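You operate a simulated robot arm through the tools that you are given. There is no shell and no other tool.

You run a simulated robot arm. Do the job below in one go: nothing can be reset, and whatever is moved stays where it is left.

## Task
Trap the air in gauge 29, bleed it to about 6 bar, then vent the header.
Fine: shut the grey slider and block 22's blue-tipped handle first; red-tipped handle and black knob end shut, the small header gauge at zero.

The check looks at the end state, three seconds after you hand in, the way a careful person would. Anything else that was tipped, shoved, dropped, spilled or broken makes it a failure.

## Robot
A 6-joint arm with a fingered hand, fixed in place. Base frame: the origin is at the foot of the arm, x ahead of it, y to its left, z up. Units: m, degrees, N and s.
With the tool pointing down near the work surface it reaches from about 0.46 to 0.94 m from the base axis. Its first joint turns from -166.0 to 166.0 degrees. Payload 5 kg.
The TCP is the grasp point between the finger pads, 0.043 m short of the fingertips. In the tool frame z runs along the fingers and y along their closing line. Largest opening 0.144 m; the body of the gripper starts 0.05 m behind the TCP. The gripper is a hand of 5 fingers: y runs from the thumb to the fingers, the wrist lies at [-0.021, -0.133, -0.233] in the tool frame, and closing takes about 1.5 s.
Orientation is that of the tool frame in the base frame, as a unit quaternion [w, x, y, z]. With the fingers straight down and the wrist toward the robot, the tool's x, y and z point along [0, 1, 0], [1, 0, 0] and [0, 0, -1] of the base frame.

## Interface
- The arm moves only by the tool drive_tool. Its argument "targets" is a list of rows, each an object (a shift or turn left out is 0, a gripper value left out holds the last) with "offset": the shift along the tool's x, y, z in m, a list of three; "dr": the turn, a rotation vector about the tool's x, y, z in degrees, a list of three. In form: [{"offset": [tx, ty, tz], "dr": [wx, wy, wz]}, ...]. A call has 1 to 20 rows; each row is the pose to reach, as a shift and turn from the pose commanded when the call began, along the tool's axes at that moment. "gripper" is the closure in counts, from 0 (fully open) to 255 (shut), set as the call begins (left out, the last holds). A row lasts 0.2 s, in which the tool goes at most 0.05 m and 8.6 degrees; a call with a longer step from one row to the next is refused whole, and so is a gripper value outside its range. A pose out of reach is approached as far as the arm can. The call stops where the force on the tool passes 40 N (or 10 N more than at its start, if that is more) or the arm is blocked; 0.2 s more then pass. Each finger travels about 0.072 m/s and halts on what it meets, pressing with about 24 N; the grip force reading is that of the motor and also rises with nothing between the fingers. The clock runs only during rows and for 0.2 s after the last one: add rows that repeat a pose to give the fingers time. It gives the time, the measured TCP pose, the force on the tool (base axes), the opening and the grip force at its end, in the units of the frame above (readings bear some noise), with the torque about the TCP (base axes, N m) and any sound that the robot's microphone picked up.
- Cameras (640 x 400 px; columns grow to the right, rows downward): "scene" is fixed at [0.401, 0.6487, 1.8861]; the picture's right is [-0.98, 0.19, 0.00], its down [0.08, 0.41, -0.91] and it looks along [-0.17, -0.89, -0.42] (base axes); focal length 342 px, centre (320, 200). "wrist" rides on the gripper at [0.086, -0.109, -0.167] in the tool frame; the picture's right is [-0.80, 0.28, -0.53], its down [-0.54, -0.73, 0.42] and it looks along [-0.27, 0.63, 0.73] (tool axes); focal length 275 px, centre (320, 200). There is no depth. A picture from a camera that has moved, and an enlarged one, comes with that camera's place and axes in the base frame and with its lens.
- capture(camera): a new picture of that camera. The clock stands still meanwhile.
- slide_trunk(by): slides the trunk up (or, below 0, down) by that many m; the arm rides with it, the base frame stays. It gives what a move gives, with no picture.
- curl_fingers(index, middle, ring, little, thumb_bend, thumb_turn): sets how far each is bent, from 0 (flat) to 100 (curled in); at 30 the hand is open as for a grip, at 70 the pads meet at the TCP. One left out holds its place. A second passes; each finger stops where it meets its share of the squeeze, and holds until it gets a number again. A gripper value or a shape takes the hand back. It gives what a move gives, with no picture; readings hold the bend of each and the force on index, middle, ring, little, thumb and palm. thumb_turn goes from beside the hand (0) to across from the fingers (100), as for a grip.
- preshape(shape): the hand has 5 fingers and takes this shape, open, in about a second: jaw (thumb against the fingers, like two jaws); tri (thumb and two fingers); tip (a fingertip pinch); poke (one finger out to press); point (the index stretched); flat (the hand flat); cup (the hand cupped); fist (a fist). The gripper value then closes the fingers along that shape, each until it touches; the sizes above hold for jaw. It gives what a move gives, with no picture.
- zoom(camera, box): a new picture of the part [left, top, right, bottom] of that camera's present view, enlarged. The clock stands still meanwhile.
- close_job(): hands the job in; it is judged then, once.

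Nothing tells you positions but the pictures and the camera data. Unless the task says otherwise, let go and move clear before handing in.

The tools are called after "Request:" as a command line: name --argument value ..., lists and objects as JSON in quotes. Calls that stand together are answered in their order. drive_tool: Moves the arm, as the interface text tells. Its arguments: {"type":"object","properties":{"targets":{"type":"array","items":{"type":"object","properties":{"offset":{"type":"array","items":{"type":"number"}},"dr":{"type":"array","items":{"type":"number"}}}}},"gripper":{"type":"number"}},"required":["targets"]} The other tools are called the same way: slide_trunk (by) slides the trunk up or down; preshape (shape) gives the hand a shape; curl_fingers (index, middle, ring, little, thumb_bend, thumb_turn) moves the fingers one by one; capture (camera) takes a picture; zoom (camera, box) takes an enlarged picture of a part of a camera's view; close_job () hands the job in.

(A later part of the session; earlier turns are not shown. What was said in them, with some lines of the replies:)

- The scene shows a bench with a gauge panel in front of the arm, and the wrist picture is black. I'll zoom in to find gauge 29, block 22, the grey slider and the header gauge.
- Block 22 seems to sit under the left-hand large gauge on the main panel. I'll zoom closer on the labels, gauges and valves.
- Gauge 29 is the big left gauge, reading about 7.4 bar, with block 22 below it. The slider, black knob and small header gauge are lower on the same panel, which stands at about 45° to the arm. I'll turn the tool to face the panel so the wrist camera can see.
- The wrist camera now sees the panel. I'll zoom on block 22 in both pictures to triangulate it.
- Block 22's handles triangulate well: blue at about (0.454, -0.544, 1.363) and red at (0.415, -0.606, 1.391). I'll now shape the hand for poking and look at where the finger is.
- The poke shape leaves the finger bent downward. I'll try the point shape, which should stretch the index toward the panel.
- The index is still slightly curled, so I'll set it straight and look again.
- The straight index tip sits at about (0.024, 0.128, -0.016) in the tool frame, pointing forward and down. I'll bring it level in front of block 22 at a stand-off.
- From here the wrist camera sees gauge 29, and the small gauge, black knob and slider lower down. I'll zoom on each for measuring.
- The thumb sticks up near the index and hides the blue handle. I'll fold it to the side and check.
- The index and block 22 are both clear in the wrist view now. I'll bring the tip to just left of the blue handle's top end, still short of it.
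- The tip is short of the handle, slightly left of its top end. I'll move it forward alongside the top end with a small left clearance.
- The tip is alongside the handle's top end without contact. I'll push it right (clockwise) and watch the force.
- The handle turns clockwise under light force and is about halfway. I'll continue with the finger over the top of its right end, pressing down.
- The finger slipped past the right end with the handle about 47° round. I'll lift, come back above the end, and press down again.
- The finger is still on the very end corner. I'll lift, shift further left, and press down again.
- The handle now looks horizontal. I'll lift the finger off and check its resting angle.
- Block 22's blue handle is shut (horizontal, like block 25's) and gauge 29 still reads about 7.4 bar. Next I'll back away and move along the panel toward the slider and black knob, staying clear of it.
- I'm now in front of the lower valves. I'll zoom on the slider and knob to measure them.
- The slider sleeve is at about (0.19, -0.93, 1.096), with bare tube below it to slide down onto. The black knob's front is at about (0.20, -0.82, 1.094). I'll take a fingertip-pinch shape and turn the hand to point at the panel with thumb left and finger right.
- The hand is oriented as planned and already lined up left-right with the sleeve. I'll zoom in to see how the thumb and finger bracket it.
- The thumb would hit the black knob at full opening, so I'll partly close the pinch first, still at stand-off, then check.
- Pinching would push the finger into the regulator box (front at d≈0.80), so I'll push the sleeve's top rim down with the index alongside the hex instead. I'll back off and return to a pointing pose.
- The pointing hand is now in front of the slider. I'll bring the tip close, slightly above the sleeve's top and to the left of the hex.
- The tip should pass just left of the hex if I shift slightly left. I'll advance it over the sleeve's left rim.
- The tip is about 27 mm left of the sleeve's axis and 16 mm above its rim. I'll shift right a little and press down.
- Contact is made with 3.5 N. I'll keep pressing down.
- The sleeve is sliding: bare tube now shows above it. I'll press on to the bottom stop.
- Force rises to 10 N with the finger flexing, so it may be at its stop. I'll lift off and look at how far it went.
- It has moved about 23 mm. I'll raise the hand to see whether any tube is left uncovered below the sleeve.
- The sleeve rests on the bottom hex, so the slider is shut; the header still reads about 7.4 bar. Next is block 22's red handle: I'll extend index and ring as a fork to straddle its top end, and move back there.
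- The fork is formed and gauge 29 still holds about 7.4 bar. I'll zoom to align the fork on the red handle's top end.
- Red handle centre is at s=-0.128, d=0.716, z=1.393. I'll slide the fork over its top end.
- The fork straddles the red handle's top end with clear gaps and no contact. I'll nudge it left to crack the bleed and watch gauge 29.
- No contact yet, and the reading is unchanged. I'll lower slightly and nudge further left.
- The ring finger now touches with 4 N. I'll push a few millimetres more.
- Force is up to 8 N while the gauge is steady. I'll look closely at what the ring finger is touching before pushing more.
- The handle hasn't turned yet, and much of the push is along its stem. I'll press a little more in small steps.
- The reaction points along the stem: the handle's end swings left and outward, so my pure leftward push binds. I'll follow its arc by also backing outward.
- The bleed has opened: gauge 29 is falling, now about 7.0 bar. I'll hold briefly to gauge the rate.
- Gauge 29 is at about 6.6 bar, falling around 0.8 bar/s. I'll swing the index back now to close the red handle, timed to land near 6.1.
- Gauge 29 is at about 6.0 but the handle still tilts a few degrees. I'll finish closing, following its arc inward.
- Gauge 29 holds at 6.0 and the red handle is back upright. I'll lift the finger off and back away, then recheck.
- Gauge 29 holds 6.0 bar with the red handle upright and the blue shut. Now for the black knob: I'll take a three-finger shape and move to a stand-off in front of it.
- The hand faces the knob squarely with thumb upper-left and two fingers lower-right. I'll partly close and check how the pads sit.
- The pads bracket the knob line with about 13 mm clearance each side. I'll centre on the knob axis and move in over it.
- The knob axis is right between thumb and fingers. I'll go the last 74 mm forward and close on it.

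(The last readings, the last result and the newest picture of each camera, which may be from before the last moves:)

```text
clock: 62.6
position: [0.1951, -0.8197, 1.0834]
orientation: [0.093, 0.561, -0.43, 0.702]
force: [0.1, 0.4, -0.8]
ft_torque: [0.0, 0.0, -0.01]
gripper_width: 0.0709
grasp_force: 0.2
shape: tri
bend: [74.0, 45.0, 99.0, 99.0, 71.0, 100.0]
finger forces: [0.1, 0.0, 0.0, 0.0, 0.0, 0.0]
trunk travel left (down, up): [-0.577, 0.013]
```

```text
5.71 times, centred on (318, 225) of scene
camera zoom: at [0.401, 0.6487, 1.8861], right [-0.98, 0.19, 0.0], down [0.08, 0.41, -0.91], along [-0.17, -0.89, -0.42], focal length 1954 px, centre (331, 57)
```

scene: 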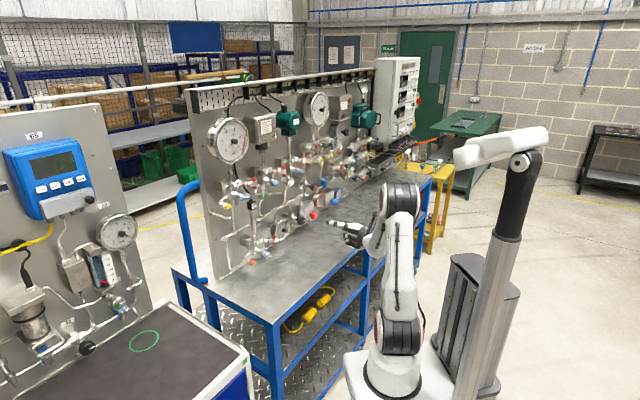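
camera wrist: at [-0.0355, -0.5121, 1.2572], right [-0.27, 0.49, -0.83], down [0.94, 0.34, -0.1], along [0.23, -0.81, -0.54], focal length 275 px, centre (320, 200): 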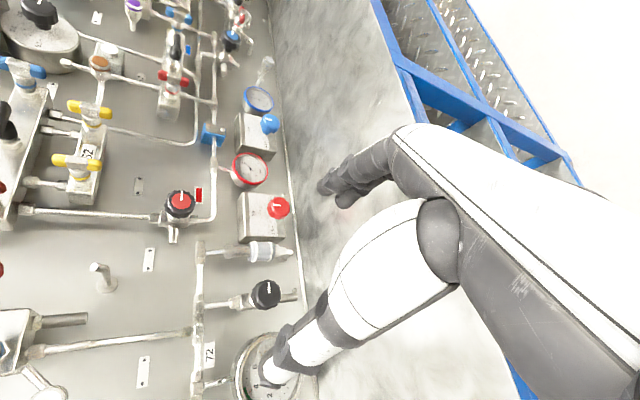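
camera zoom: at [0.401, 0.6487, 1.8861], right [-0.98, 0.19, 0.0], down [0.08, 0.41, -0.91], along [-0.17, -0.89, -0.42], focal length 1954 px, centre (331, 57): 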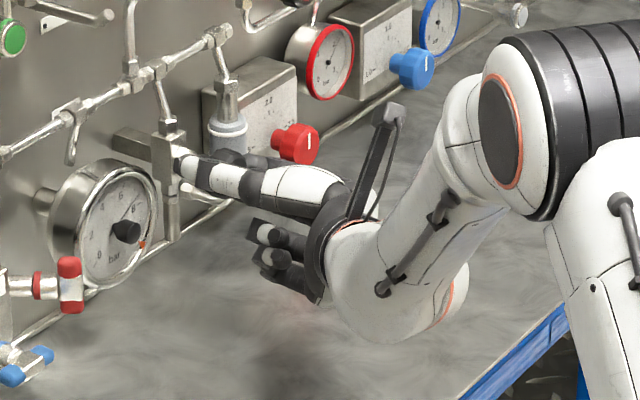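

In place with no contact. I'll close the grip on the knob.

Request:
drive_tool --gripper 255 --targets '[{"offset": [0, 0, 0]}, {"offset": [0, 0, 0]}, {"offset": [0, 0, 0]}, {"offset": [0, 0, 0]}, {"offset": [0, 0, 0]}, {"offset": [0, 0, 0]}]'

Request:
zoom --camera "wrist" --box '[220, 140, 400, 300]'

Request:
zoom --camera "scene" --box '[270, 190, 366, 260]'

```text
clock: 64.0
position: [0.1954, -0.819, 1.0841]
orientation: [0.093, 0.56, -0.431, 0.702]
force: [2.8, -1.7, 0.5]
ft_torque: [-0.05, -0.01, 0.07]
gripper_width: 0.0337
grasp_force: 23.5
shape: tri
bend: [73.0, 59.0, 100.0, 100.0, 74.0, 100.0]
finger forces: [10.4, 9.3, 0.0, 0.0, 21.8, 0.0]
trunk travel left (down, up): [-0.577, 0.013]
```

```text
2.50 times, centred on (310, 220) of wrist
camera zoom: at [0.1139, -0.6663, 1.2118], right [-0.27, 0.48, -0.83], down [0.94, 0.34, -0.11], along [0.23, -0.81, -0.54], focal length 688 px, centre (345, 150)
```

zoom: 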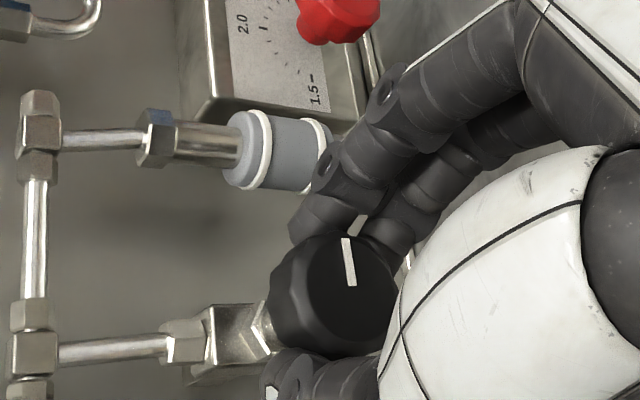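

```text
5.71 times, centred on (318, 225) of scene
camera zoom: at [0.401, 0.6487, 1.8861], right [-0.98, 0.19, 0.0], down [0.08, 0.41, -0.91], along [-0.17, -0.89, -0.42], focal length 1954 px, centre (331, 57)
```

zoom: 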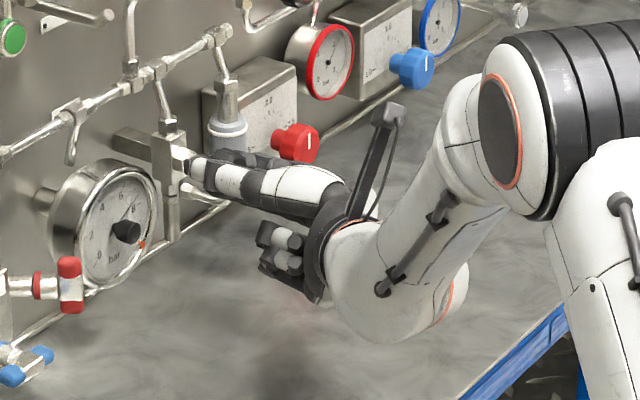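

The knob is gripped firmly (about 22 N). I'll turn it counter-clockwise about its own axis, a first 24°.

Request:
drive_tool --targets '[{"offset": [0.0009, 0.0007, 0], "dr": [0, 0, -8]}, {"offset": [0.0019, 0.0013, 0], "dr": [0, 0, -16]}, {"offset": [0.003, 0.0018, 0], "dr": [0, 0, -24]}, {"offset": [0.003, 0.0018, 0], "dr": [0, 0, -24]}]'

Request:
zoom --camera "wrist" --box '[220, 140, 400, 300]'

Request:
zoom --camera "scene" --box '[262, 205, 302, 245]'

```text
clock: 65.0
position: [0.1938, -0.8209, 1.0845]
orientation: [0.236, 0.64, -0.303, 0.666]
force: [7.6, 7.1, -4.0]
ft_torque: [0.1, 0.04, 0.42]
gripper_width: 0.0336
grasp_force: 23.8
shape: tri
bend: [73.0, 60.0, 100.0, 100.0, 74.0, 100.0]
finger forces: [8.9, 10.0, 0.0, 0.0, 27.0, 0.1]
trunk travel left (down, up): [-0.577, 0.013]
```

```text
2.50 times, centred on (310, 220) of wrist
camera zoom: at [0.1467, -0.634, 1.181], right [-0.52, 0.24, -0.82], down [0.85, 0.25, -0.47], along [0.1, -0.94, -0.33], focal length 688 px, centre (345, 150)
```

zoom: 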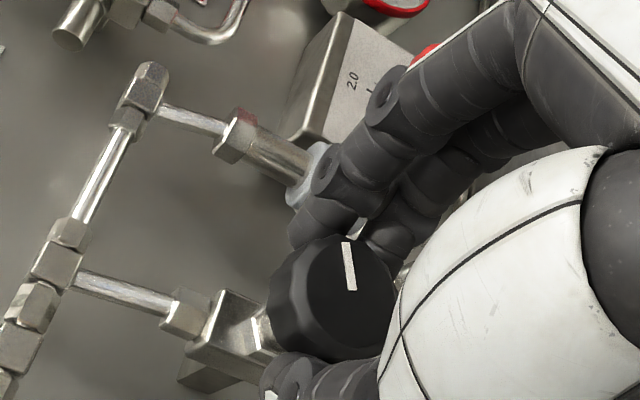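

```text
10.00 times, centred on (282, 225) of scene
camera zoom: at [0.401, 0.6487, 1.8861], right [-0.98, 0.19, 0.0], down [0.08, 0.41, -0.91], along [-0.17, -0.89, -0.42], focal length 3419 px, centre (700, -50)
```

zoom: 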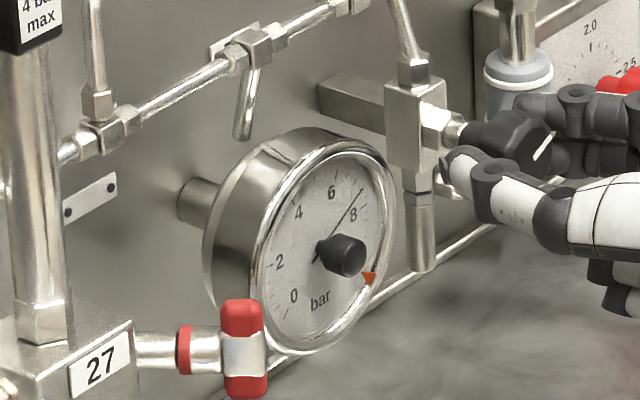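

The knob turns with the hand, and the header gauge may be just starting to drop. I'll turn another 30°.

Request:
drive_tool --targets '[{"offset": [0.0009, -0.0003, 0], "dr": [0, 0, -8]}, {"offset": [0.0019, -0.0005, 0], "dr": [0, 0, -16]}, {"offset": [0.003, -0.0002, 0], "dr": [0, 0, -24]}, {"offset": [0.0038, 0.0002, 0], "dr": [0, 0, -30]}, {"offset": [0.0038, 0.0002, 0], "dr": [0, 0, -30]}]'

Request:
capture --camera "scene"

Request:
zoom --camera "wrist" --box '[220, 140, 400, 300]'

Request:
zoom --camera "scene" --box '[262, 205, 302, 245]'

```text
clock: 66.2
position: [0.1948, -0.8213, 1.0876]
orientation: [0.4, 0.695, -0.128, 0.583]
force: [7.5, 7.1, -12.8]
ft_torque: [0.39, 0.36, 0.49]
gripper_width: 0.0336
grasp_force: 24.0
shape: tri
bend: [73.0, 61.0, 100.0, 100.0, 74.0, 100.0]
finger forces: [7.2, 9.5, 0.1, 0.0, 28.9, 0.0]
trunk travel left (down, up): [-0.577, 0.013]
```

```text
taken
```

scene: 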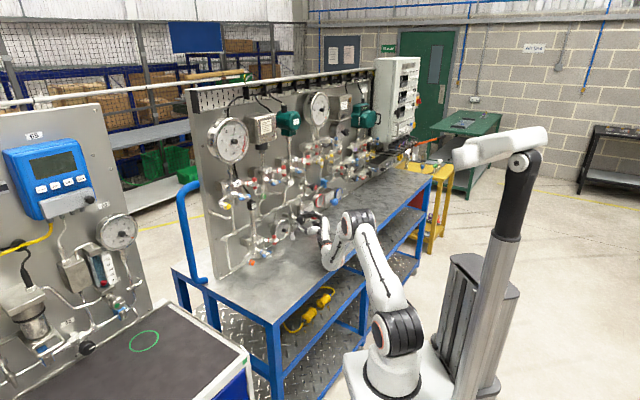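

```text
2.50 times, centred on (310, 220) of wrist
camera zoom: at [0.1709, -0.6099, 1.1218], right [-0.79, -0.03, -0.61], down [0.61, 0.01, -0.79], along [0.04, -1.0, 0.01], focal length 688 px, centre (345, 150)
```

zoom: 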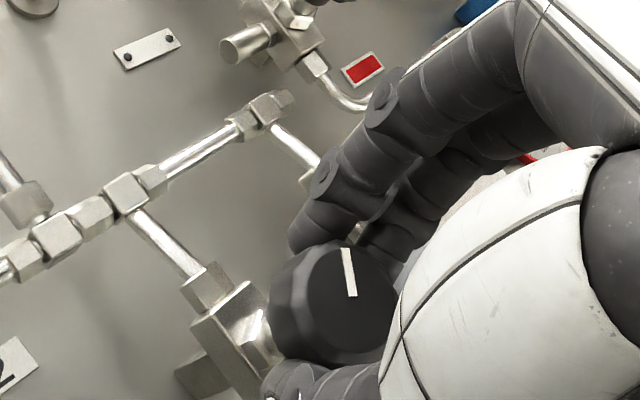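

```text
10.00 times, centred on (282, 225) of scene
camera zoom: at [0.401, 0.6487, 1.8861], right [-0.98, 0.19, 0.0], down [0.08, 0.41, -0.91], along [-0.17, -0.89, -0.42], focal length 3419 px, centre (700, -50)
```

zoom: 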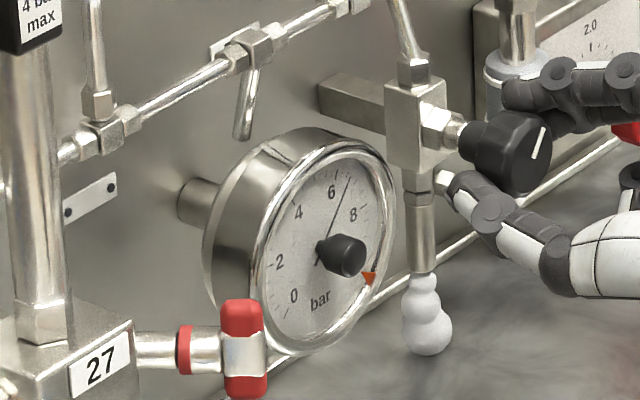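

The header is venting — a puff shows at the outlet and the small gauge is falling through about 6.5. I'll ease the side load and hold while it vents.

Request:
drive_tool --targets '[{"offset": [-0.001, -0.0015, 0]}, {"offset": [-0.0019, -0.003, 0]}, {"offset": [-0.0019, -0.003, 0]}, {"offset": [-0.0019, -0.003, 0]}, {"offset": [-0.0019, -0.003, 0]}, {"offset": [-0.0019, -0.003, 0]}, {"offset": [-0.0019, -0.003, 0]}, {"offset": [-0.0019, -0.003, 0]}, {"offset": [-0.0019, -0.003, 0]}, {"offset": [-0.0019, -0.003, 0]}]'

Request:
zoom --camera "scene" --box '[262, 205, 302, 245]'

Request:
zoom --camera "scene" --box '[200, 105, 280, 165]'

```text
clock: 68.4
position: [0.1947, -0.8207, 1.0874]
orientation: [0.402, 0.695, -0.129, 0.583]
force: [4.5, -1.6, -2.7]
ft_torque: [0.11, 0.1, 0.15]
gripper_width: 0.0337
grasp_force: 23.9
shape: tri
bend: [73.0, 60.0, 100.0, 100.0, 74.0, 100.0]
finger forces: [10.3, 10.7, 0.0, 0.0, 23.0, 0.0]
trunk travel left (down, up): [-0.577, 0.013]
```

```text
10.00 times, centred on (282, 225) of scene
camera zoom: at [0.401, 0.6487, 1.8861], right [-0.98, 0.19, 0.0], down [0.08, 0.41, -0.91], along [-0.17, -0.89, -0.42], focal length 3419 px, centre (700, -50)
```

zoom: 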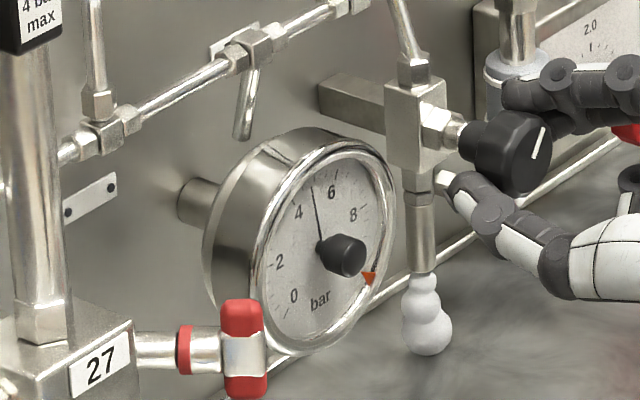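

```text
6.67 times, centred on (240, 135) of scene
camera zoom: at [0.401, 0.6487, 1.8861], right [-0.98, 0.19, 0.0], down [0.08, 0.41, -0.91], along [-0.17, -0.89, -0.42], focal length 2279 px, centre (853, 633)
```

zoom: 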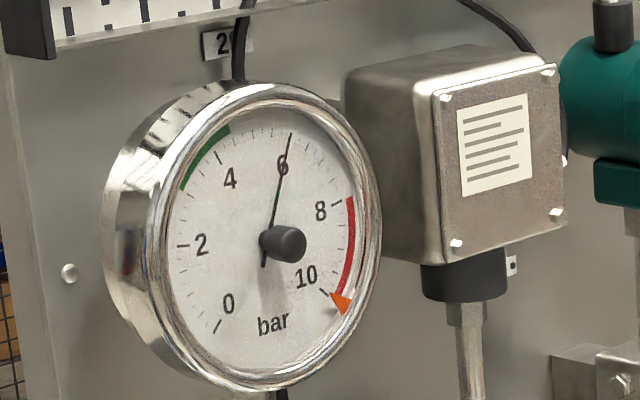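

The header is at about 4.9 bar and falling while gauge 29 stays at 6.0. I'll keep holding.

Request:
drive_tool --targets '[{}, {}, {}, {}, {}, {}, {}, {}, {}, {}, {}, {}, {}, {}, {}, {}, {}, {}, {}, {}]'

Request:
drive_tool --targets '[{}, {}, {}, {}, {}, {}, {}, {}, {}, {}, {}, {}, {}, {}, {}, {}, {}, {}, {}, {}]'

Request:
zoom --camera "scene" --box '[262, 205, 302, 245]'

```text
clock: 72.6
position: [0.1937, -0.8207, 1.0866]
orientation: [0.4, 0.695, -0.129, 0.583]
force: [3.7, -1.9, -1.0]
ft_torque: [0.07, 0.09, 0.15]
gripper_width: 0.0336
grasp_force: 23.6
shape: tri
bend: [73.0, 60.0, 100.0, 100.0, 74.0, 100.0]
finger forces: [10.7, 10.7, 0.0, 0.0, 22.8, 0.0]
trunk travel left (down, up): [-0.577, 0.013]
```

```text
clock: 76.8
position: [0.1945, -0.8197, 1.0866]
orientation: [0.4, 0.695, -0.129, 0.583]
force: [4.3, -1.9, -2.5]
ft_torque: [0.05, 0.07, 0.14]
gripper_width: 0.0337
grasp_force: 23.8
shape: tri
bend: [73.0, 60.0, 100.0, 100.0, 74.0, 100.0]
finger forces: [10.8, 10.5, 0.0, 0.2, 22.8, 0.0]
trunk travel left (down, up): [-0.577, 0.013]
```

```text
10.00 times, centred on (282, 225) of scene
camera zoom: at [0.401, 0.6487, 1.8861], right [-0.98, 0.19, 0.0], down [0.08, 0.41, -0.91], along [-0.17, -0.89, -0.42], focal length 3419 px, centre (700, -50)
```

zoom: 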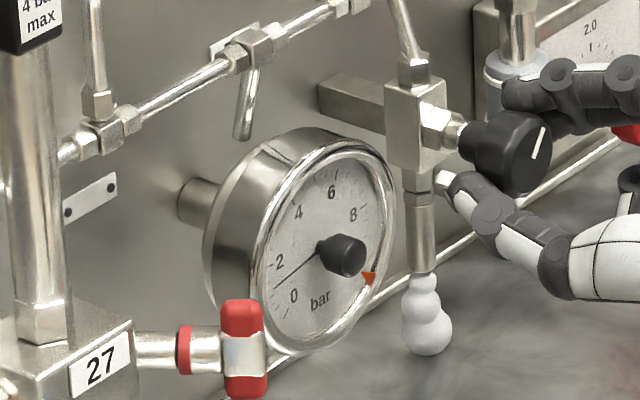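

The header is down to about 1.2 bar. I'll hold until it reaches zero.

Request:
drive_tool --targets '[{}, {}, {}, {}, {}, {}, {}, {}, {}, {}, {}, {}, {}, {}, {}, {}, {}, {}, {}, {}]'

Request:
drive_tool --targets '[{}, {}, {}, {}, {}, {}, {}, {}, {}, {}, {}, {}, {}, {}, {}, {}, {}, {}, {}, {}]'

Request:
drive_tool --targets '[{}, {}, {}, {}, {}, {}, {}, {}, {}, {}, {}, {}, {}, {}, {}, {}, {}, {}, {}, {}]'

Request:
drive_tool --targets '[{}, {}, {}, {}, {}, {}, {}, {}, {}, {}, {}, {}, {}, {}, {}, {}, {}, {}, {}, {}]'

Request:
zoom --camera "scene" --box '[262, 205, 302, 245]'

Request:
zoom --camera "scene" --box '[200, 105, 280, 165]'

```text
clock: 81.0
position: [0.1943, -0.8211, 1.0862]
orientation: [0.401, 0.695, -0.128, 0.584]
force: [4.2, -1.6, -1.6]
ft_torque: [0.07, 0.05, 0.14]
gripper_width: 0.0337
grasp_force: 24.1
shape: tri
bend: [73.0, 60.0, 100.0, 100.0, 74.0, 100.0]
finger forces: [10.7, 10.7, 0.0, 0.0, 22.7, 0.0]
trunk travel left (down, up): [-0.577, 0.013]
```

```text
clock: 85.2
position: [0.1941, -0.8214, 1.0863]
orientation: [0.4, 0.695, -0.129, 0.583]
force: [4.1, -2.1, -0.9]
ft_torque: [0.06, 0.09, 0.12]
gripper_width: 0.0333
grasp_force: 23.8
shape: tri
bend: [73.0, 60.0, 100.0, 100.0, 74.0, 100.0]
finger forces: [10.8, 10.7, 0.1, 0.0, 22.8, 0.0]
trunk travel left (down, up): [-0.577, 0.013]
```

```text
clock: 89.4
position: [0.194, -0.8206, 1.0861]
orientation: [0.4, 0.695, -0.129, 0.584]
force: [4.6, -1.3, -2.7]
ft_torque: [0.04, 0.05, 0.14]
gripper_width: 0.0335
grasp_force: 23.9
shape: tri
bend: [73.0, 60.0, 100.0, 100.0, 74.0, 100.0]
finger forces: [10.7, 10.6, 0.0, 0.0, 22.8, 0.0]
trunk travel left (down, up): [-0.577, 0.013]
```

```text
clock: 93.6
position: [0.1947, -0.8203, 1.0868]
orientation: [0.4, 0.695, -0.129, 0.583]
force: [4.8, -1.5, -1.4]
ft_torque: [0.1, 0.07, 0.14]
gripper_width: 0.0336
grasp_force: 23.9
shape: tri
bend: [73.0, 60.0, 100.0, 100.0, 74.0, 100.0]
finger forces: [10.8, 10.6, 0.1, 0.0, 22.8, 0.1]
trunk travel left (down, up): [-0.577, 0.013]
```

```text
10.00 times, centred on (282, 225) of scene
camera zoom: at [0.401, 0.6487, 1.8861], right [-0.98, 0.19, 0.0], down [0.08, 0.41, -0.91], along [-0.17, -0.89, -0.42], focal length 3419 px, centre (700, -50)
```

zoom: 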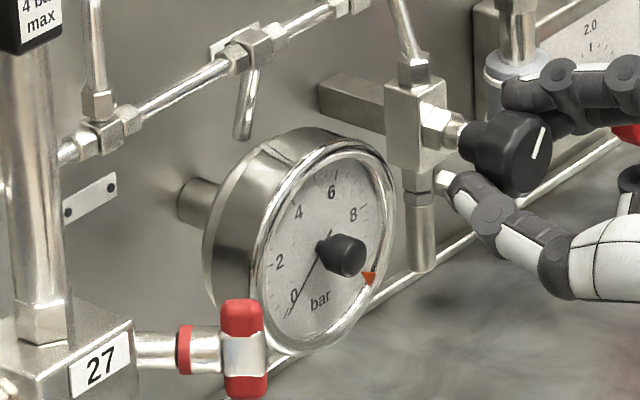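

```text
6.67 times, centred on (240, 135) of scene
camera zoom: at [0.401, 0.6487, 1.8861], right [-0.98, 0.19, 0.0], down [0.08, 0.41, -0.91], along [-0.17, -0.89, -0.42], focal length 2279 px, centre (853, 633)
```

zoom: 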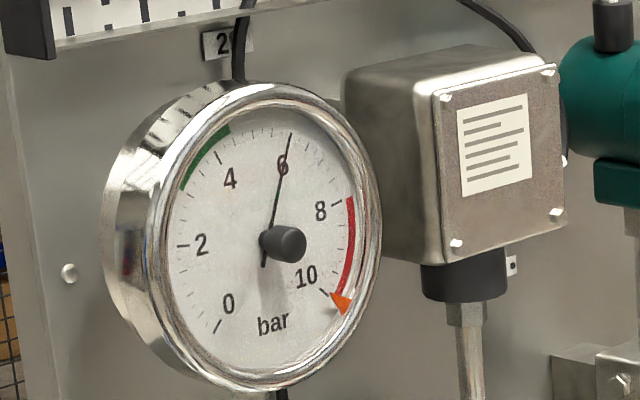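

The puff has stopped and the small gauge is almost at zero. I'll give it another dozen seconds, then check before closing.

Request:
drive_tool --targets '[{}, {}, {}, {}, {}, {}, {}, {}, {}, {}, {}, {}, {}, {}, {}, {}, {}, {}, {}, {}]'

Request:
drive_tool --targets '[{}, {}, {}, {}, {}, {}, {}, {}, {}, {}, {}, {}, {}, {}, {}, {}, {}, {}, {}, {}]'

Request:
drive_tool --targets '[{}, {}, {}, {}, {}, {}, {}, {}, {}, {}, {}, {}, {}, {}, {}, {}, {}, {}, {}, {}]'

Request:
zoom --camera "scene" --box '[265, 215, 289, 250]'

```text
clock: 97.8
position: [0.1952, -0.8212, 1.0864]
orientation: [0.4, 0.695, -0.129, 0.584]
force: [3.7, -0.6, -1.8]
ft_torque: [0.09, 0.08, 0.16]
gripper_width: 0.0337
grasp_force: 24.1
shape: tri
bend: [73.0, 60.0, 100.0, 100.0, 74.0, 100.0]
finger forces: [10.8, 10.8, 0.0, 0.1, 22.7, 0.0]
trunk travel left (down, up): [-0.577, 0.013]
```

```text
clock: 102.0
position: [0.1947, -0.8207, 1.0871]
orientation: [0.401, 0.695, -0.128, 0.583]
force: [3.2, -1.1, -3.0]
ft_torque: [0.04, 0.06, 0.13]
gripper_width: 0.0336
grasp_force: 23.9
shape: tri
bend: [73.0, 60.0, 100.0, 100.0, 74.0, 100.0]
finger forces: [10.6, 10.7, 0.0, 0.0, 22.8, 0.0]
trunk travel left (down, up): [-0.577, 0.013]
```

```text
clock: 106.2
position: [0.1946, -0.8208, 1.0869]
orientation: [0.401, 0.695, -0.128, 0.583]
force: [4.1, -2.1, -2.5]
ft_torque: [0.08, 0.1, 0.18]
gripper_width: 0.0335
grasp_force: 23.6
shape: tri
bend: [73.0, 60.0, 100.0, 100.0, 74.0, 100.0]
finger forces: [10.8, 10.8, 0.1, 0.0, 22.8, 0.0]
trunk travel left (down, up): [-0.577, 0.013]
```

```text
11.43 times, centred on (277, 232) of scene
camera zoom: at [0.401, 0.6487, 1.8861], right [-0.98, 0.19, 0.0], down [0.08, 0.41, -0.91], along [-0.17, -0.89, -0.42], focal length 3908 px, centre (811, -171)
```

zoom: 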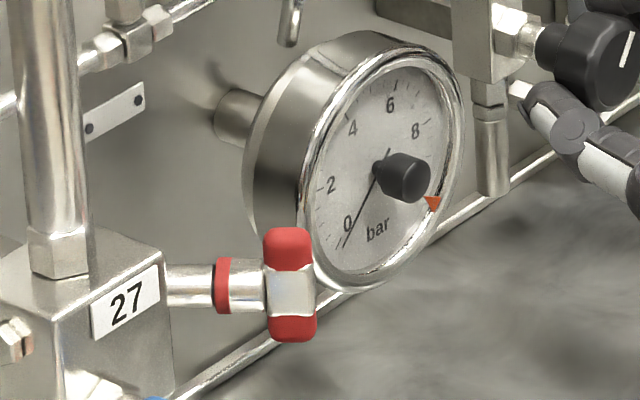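

The small header gauge reads zero. I'll turn the knob clockwise back to shut and press lightly to its seat.

Request:
drive_tool --targets '[{"offset": [-0.0005, -0.0005, 0], "dr": [0, 0, 8]}, {"offset": [-0.001, -0.001, 0], "dr": [0, 0, 16]}, {"offset": [-0.0013, -0.0016, 0], "dr": [0, 0, 24]}, {"offset": [-0.0016, -0.0023, 0], "dr": [0, 0, 32]}, {"offset": [-0.0019, -0.0029, 0], "dr": [0, 0, 40]}, {"offset": [-0.002, -0.0036, 0], "dr": [0, 0, 48]}, {"offset": [-0.002, -0.0041, 0], "dr": [0, 0, 54]}, {"offset": [-0.002, -0.0043, 0], "dr": [0, 0, 57]}, {"offset": [-0.002, -0.0043, 0], "dr": [0, 0, 57]}]'

Request:
zoom --camera "wrist" --box '[220, 140, 400, 300]'

Request:
zoom --camera "scene" --box '[270, 200, 334, 240]'

```text
clock: 108.2
position: [0.1944, -0.8179, 1.0838]
orientation: [0.074, 0.547, -0.445, 0.705]
force: [1.3, -9.1, 5.3]
ft_torque: [-0.25, 0.09, -0.21]
gripper_width: 0.0329
grasp_force: 23.9
shape: tri
bend: [73.0, 59.0, 100.0, 100.0, 74.0, 100.0]
finger forces: [13.0, 10.2, 0.0, 0.0, 20.1, 0.0]
trunk travel left (down, up): [-0.577, 0.013]
```

```text
2.50 times, centred on (310, 220) of wrist
camera zoom: at [0.1089, -0.6703, 1.2141], right [-0.24, 0.51, -0.82], down [0.94, 0.34, -0.06], along [0.25, -0.79, -0.56], focal length 688 px, centre (345, 150)
```

zoom: 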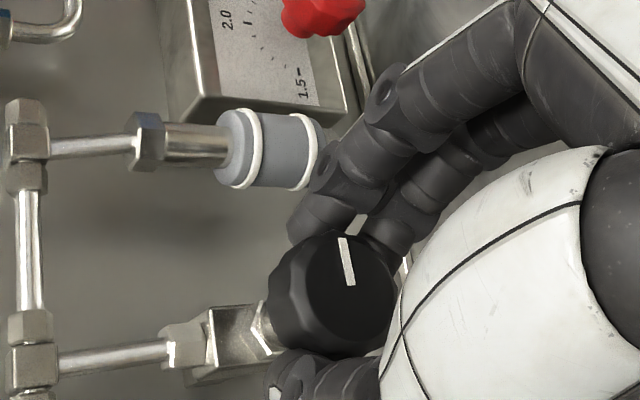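

```text
10.00 times, centred on (302, 220) of scene
camera zoom: at [0.401, 0.6487, 1.8861], right [-0.98, 0.19, 0.0], down [0.08, 0.41, -0.91], along [-0.17, -0.89, -0.42], focal length 3419 px, centre (500, 0)
```

zoom: 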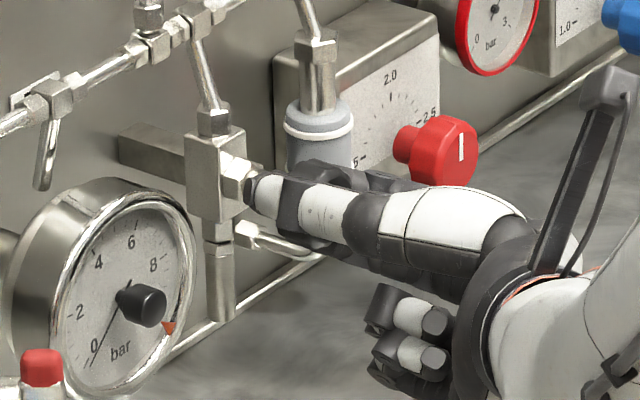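

The knob is back at its starting angle. I'll try a few degrees more to confirm it's seated.

Request:
drive_tool --targets '[{"offset": [0, 0, 0], "dr": [0, 0, 5]}, {"offset": [0, 0, 0], "dr": [0, 0, 8]}, {"offset": [0, 0, 0], "dr": [0, 0, 8]}]'

Request:
zoom --camera "wrist" --box '[220, 140, 400, 300]'

```text
clock: 109.0
position: [0.1955, -0.8185, 1.0846]
orientation: [0.025, 0.516, -0.482, 0.708]
force: [0.2, -12.0, 11.3]
ft_torque: [-0.55, 0.09, -0.34]
gripper_width: 0.0325
grasp_force: 24.0
shape: tri
bend: [73.0, 59.0, 100.0, 100.0, 74.0, 100.0]
finger forces: [14.8, 10.2, 0.1, 0.0, 20.0, 0.0]
trunk travel left (down, up): [-0.577, 0.013]
```

```text
2.50 times, centred on (310, 220) of wrist
camera zoom: at [0.0956, -0.6835, 1.2194], right [-0.16, 0.59, -0.79], down [0.94, 0.34, 0.07], along [0.31, -0.73, -0.61], focal length 688 px, centre (345, 150)
```

zoom: 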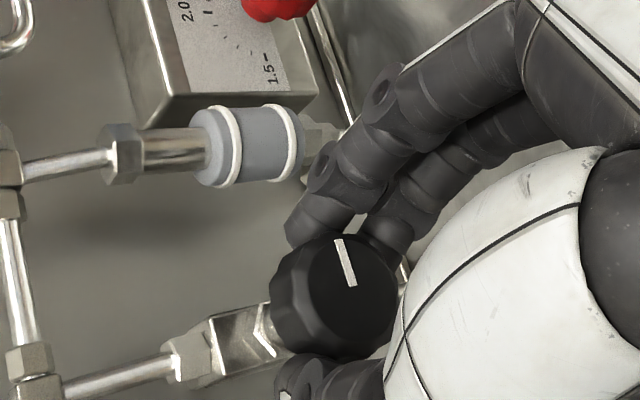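

It resists and the hand starts to slip round it, so the knob is seated. I'll open the fingers and back straight out.

Request:
drive_tool --gripper 115 --targets '[{}, {}, {}, {}, {}, {}, {}]'

Request:
zoom --camera "wrist" --box '[220, 140, 400, 300]'

```text
clock: 110.6
position: [0.1972, -0.8176, 1.0825]
orientation: [0.024, 0.517, -0.482, 0.707]
force: [0.0, 0.4, -0.5]
ft_torque: [-0.03, 0.01, 0.0]
gripper_width: 0.0789
grasp_force: 0.1
shape: tri
bend: [74.0, 43.0, 99.0, 99.0, 68.0, 100.0]
finger forces: [0.0, 0.0, 0.0, 0.0, 0.0, 0.0]
trunk travel left (down, up): [-0.577, 0.013]
```

```text
2.50 times, centred on (310, 220) of wrist
camera zoom: at [0.0962, -0.683, 1.2185], right [-0.16, 0.59, -0.79], down [0.94, 0.34, 0.07], along [0.31, -0.73, -0.61], focal length 688 px, centre (345, 150)
```

zoom: 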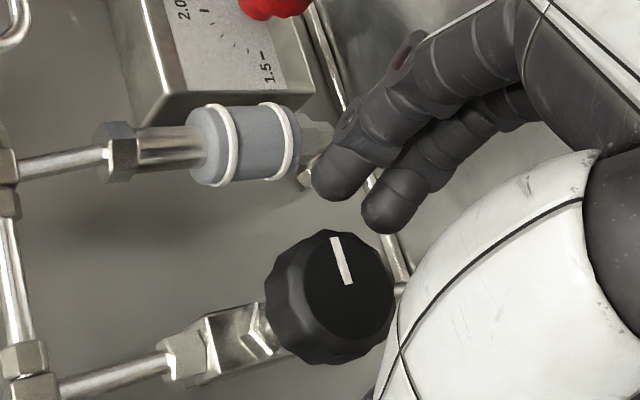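

Fully released with no contact. I'll retreat straight back from the panel and inspect everything.

Request:
drive_tool --targets '[{"offset": [0, 0, -0.02]}, {"offset": [0, 0, -0.05]}, {"offset": [0, 0, -0.09]}, {"offset": [0, 0, -0.13]}, {"offset": [0, 0, -0.17]}, {"offset": [0, 0, -0.2]}, {"offset": [0, 0, -0.2]}]'

Request:
capture --camera "scene"

Request:
zoom --camera "scene" --box '[262, 195, 326, 245]'

Request:
zoom --camera "scene" --box '[200, 105, 300, 205]'

Request:
capture --camera "wrist"

```text
clock: 112.2
position: [0.0534, -0.6778, 1.0817]
orientation: [0.025, 0.517, -0.482, 0.707]
force: [0.0, 0.6, 0.5]
ft_torque: [0.01, -0.01, -0.02]
gripper_width: 0.0787
grasp_force: 0.1
shape: tri
bend: [74.0, 43.0, 99.0, 99.0, 68.0, 100.0]
finger forces: [0.1, 0.0, 0.1, 0.0, 0.0, 0.1]
trunk travel left (down, up): [-0.577, 0.013]
```

```text
taken
```

scene: 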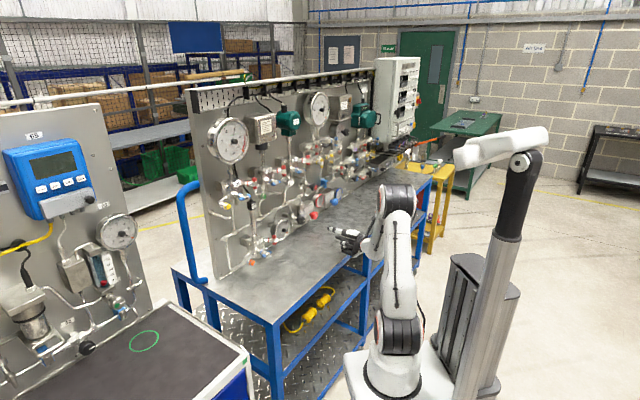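

```text
8.00 times, centred on (294, 220) of scene
camera zoom: at [0.401, 0.6487, 1.8861], right [-0.98, 0.19, 0.0], down [0.08, 0.41, -0.91], along [-0.17, -0.89, -0.42], focal length 2735 px, centre (528, 40)
```

zoom: 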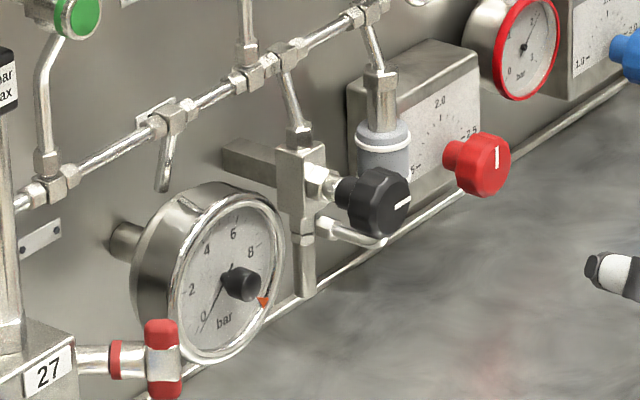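

```text
4.00 times, centred on (250, 155) of scene
camera zoom: at [0.401, 0.6487, 1.8861], right [-0.98, 0.19, 0.0], down [0.08, 0.41, -0.91], along [-0.17, -0.89, -0.42], focal length 1368 px, centre (600, 380)
```

zoom: 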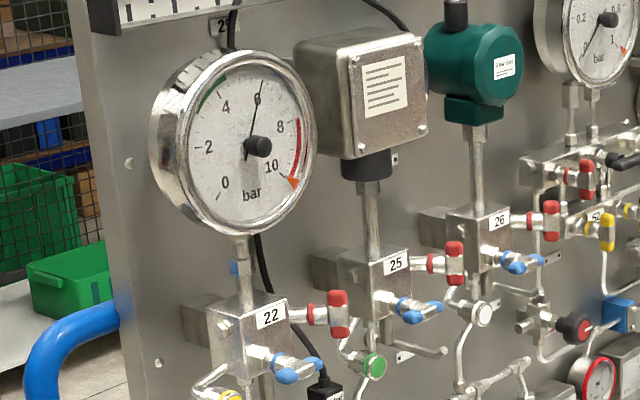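

```text
taken
camera wrist: at [-0.0456, -0.5417, 1.2186], right [-0.16, 0.59, -0.79], down [0.94, 0.34, 0.07], along [0.31, -0.73, -0.61], focal length 275 px, centre (320, 200)
```

wrist: 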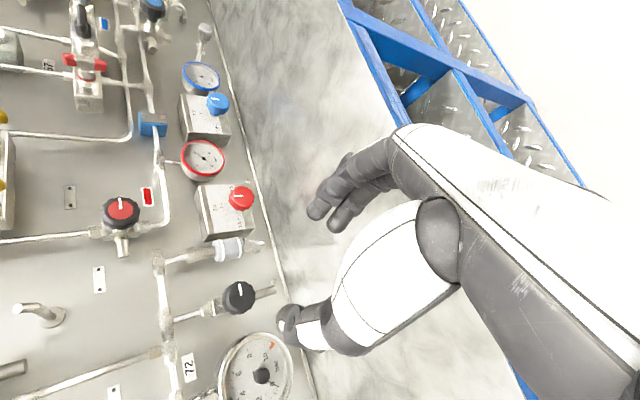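

Everything is as asked. Gauge 29 holds 6.0 bar, block 22's blue and red handles are shut, the slider is down, the black knob is at its shut mark, and the header gauge reads zero. The hand is clear of the panel, so I'm handing in.

Request:
close_job

```text
The job is handed in.
```

The job is handed in. Gauge 29 has air trapped at about 6.0 bar, and the small header gauge reads zero. I don't have the check's verdict yet.

- **Block 22:** the blue-tipped handle is shut (horizontal, as on block 25). The red-tipped handle is back upright and shut after the bleed. Gauge 29 stayed at 6.0 bar for the minute or so after that, including while the header vented.
- **Slider:** the grey sleeve is pushed fully down onto the lower hex, which I took as its shut position. The header didn't refill after venting.
- **Black knob:** it is turned back to its starting mark, and it resisted when I tried to turn it a few degrees further.

I saw nothing else on the panel or bench moved, and the hand is open and clear of both.
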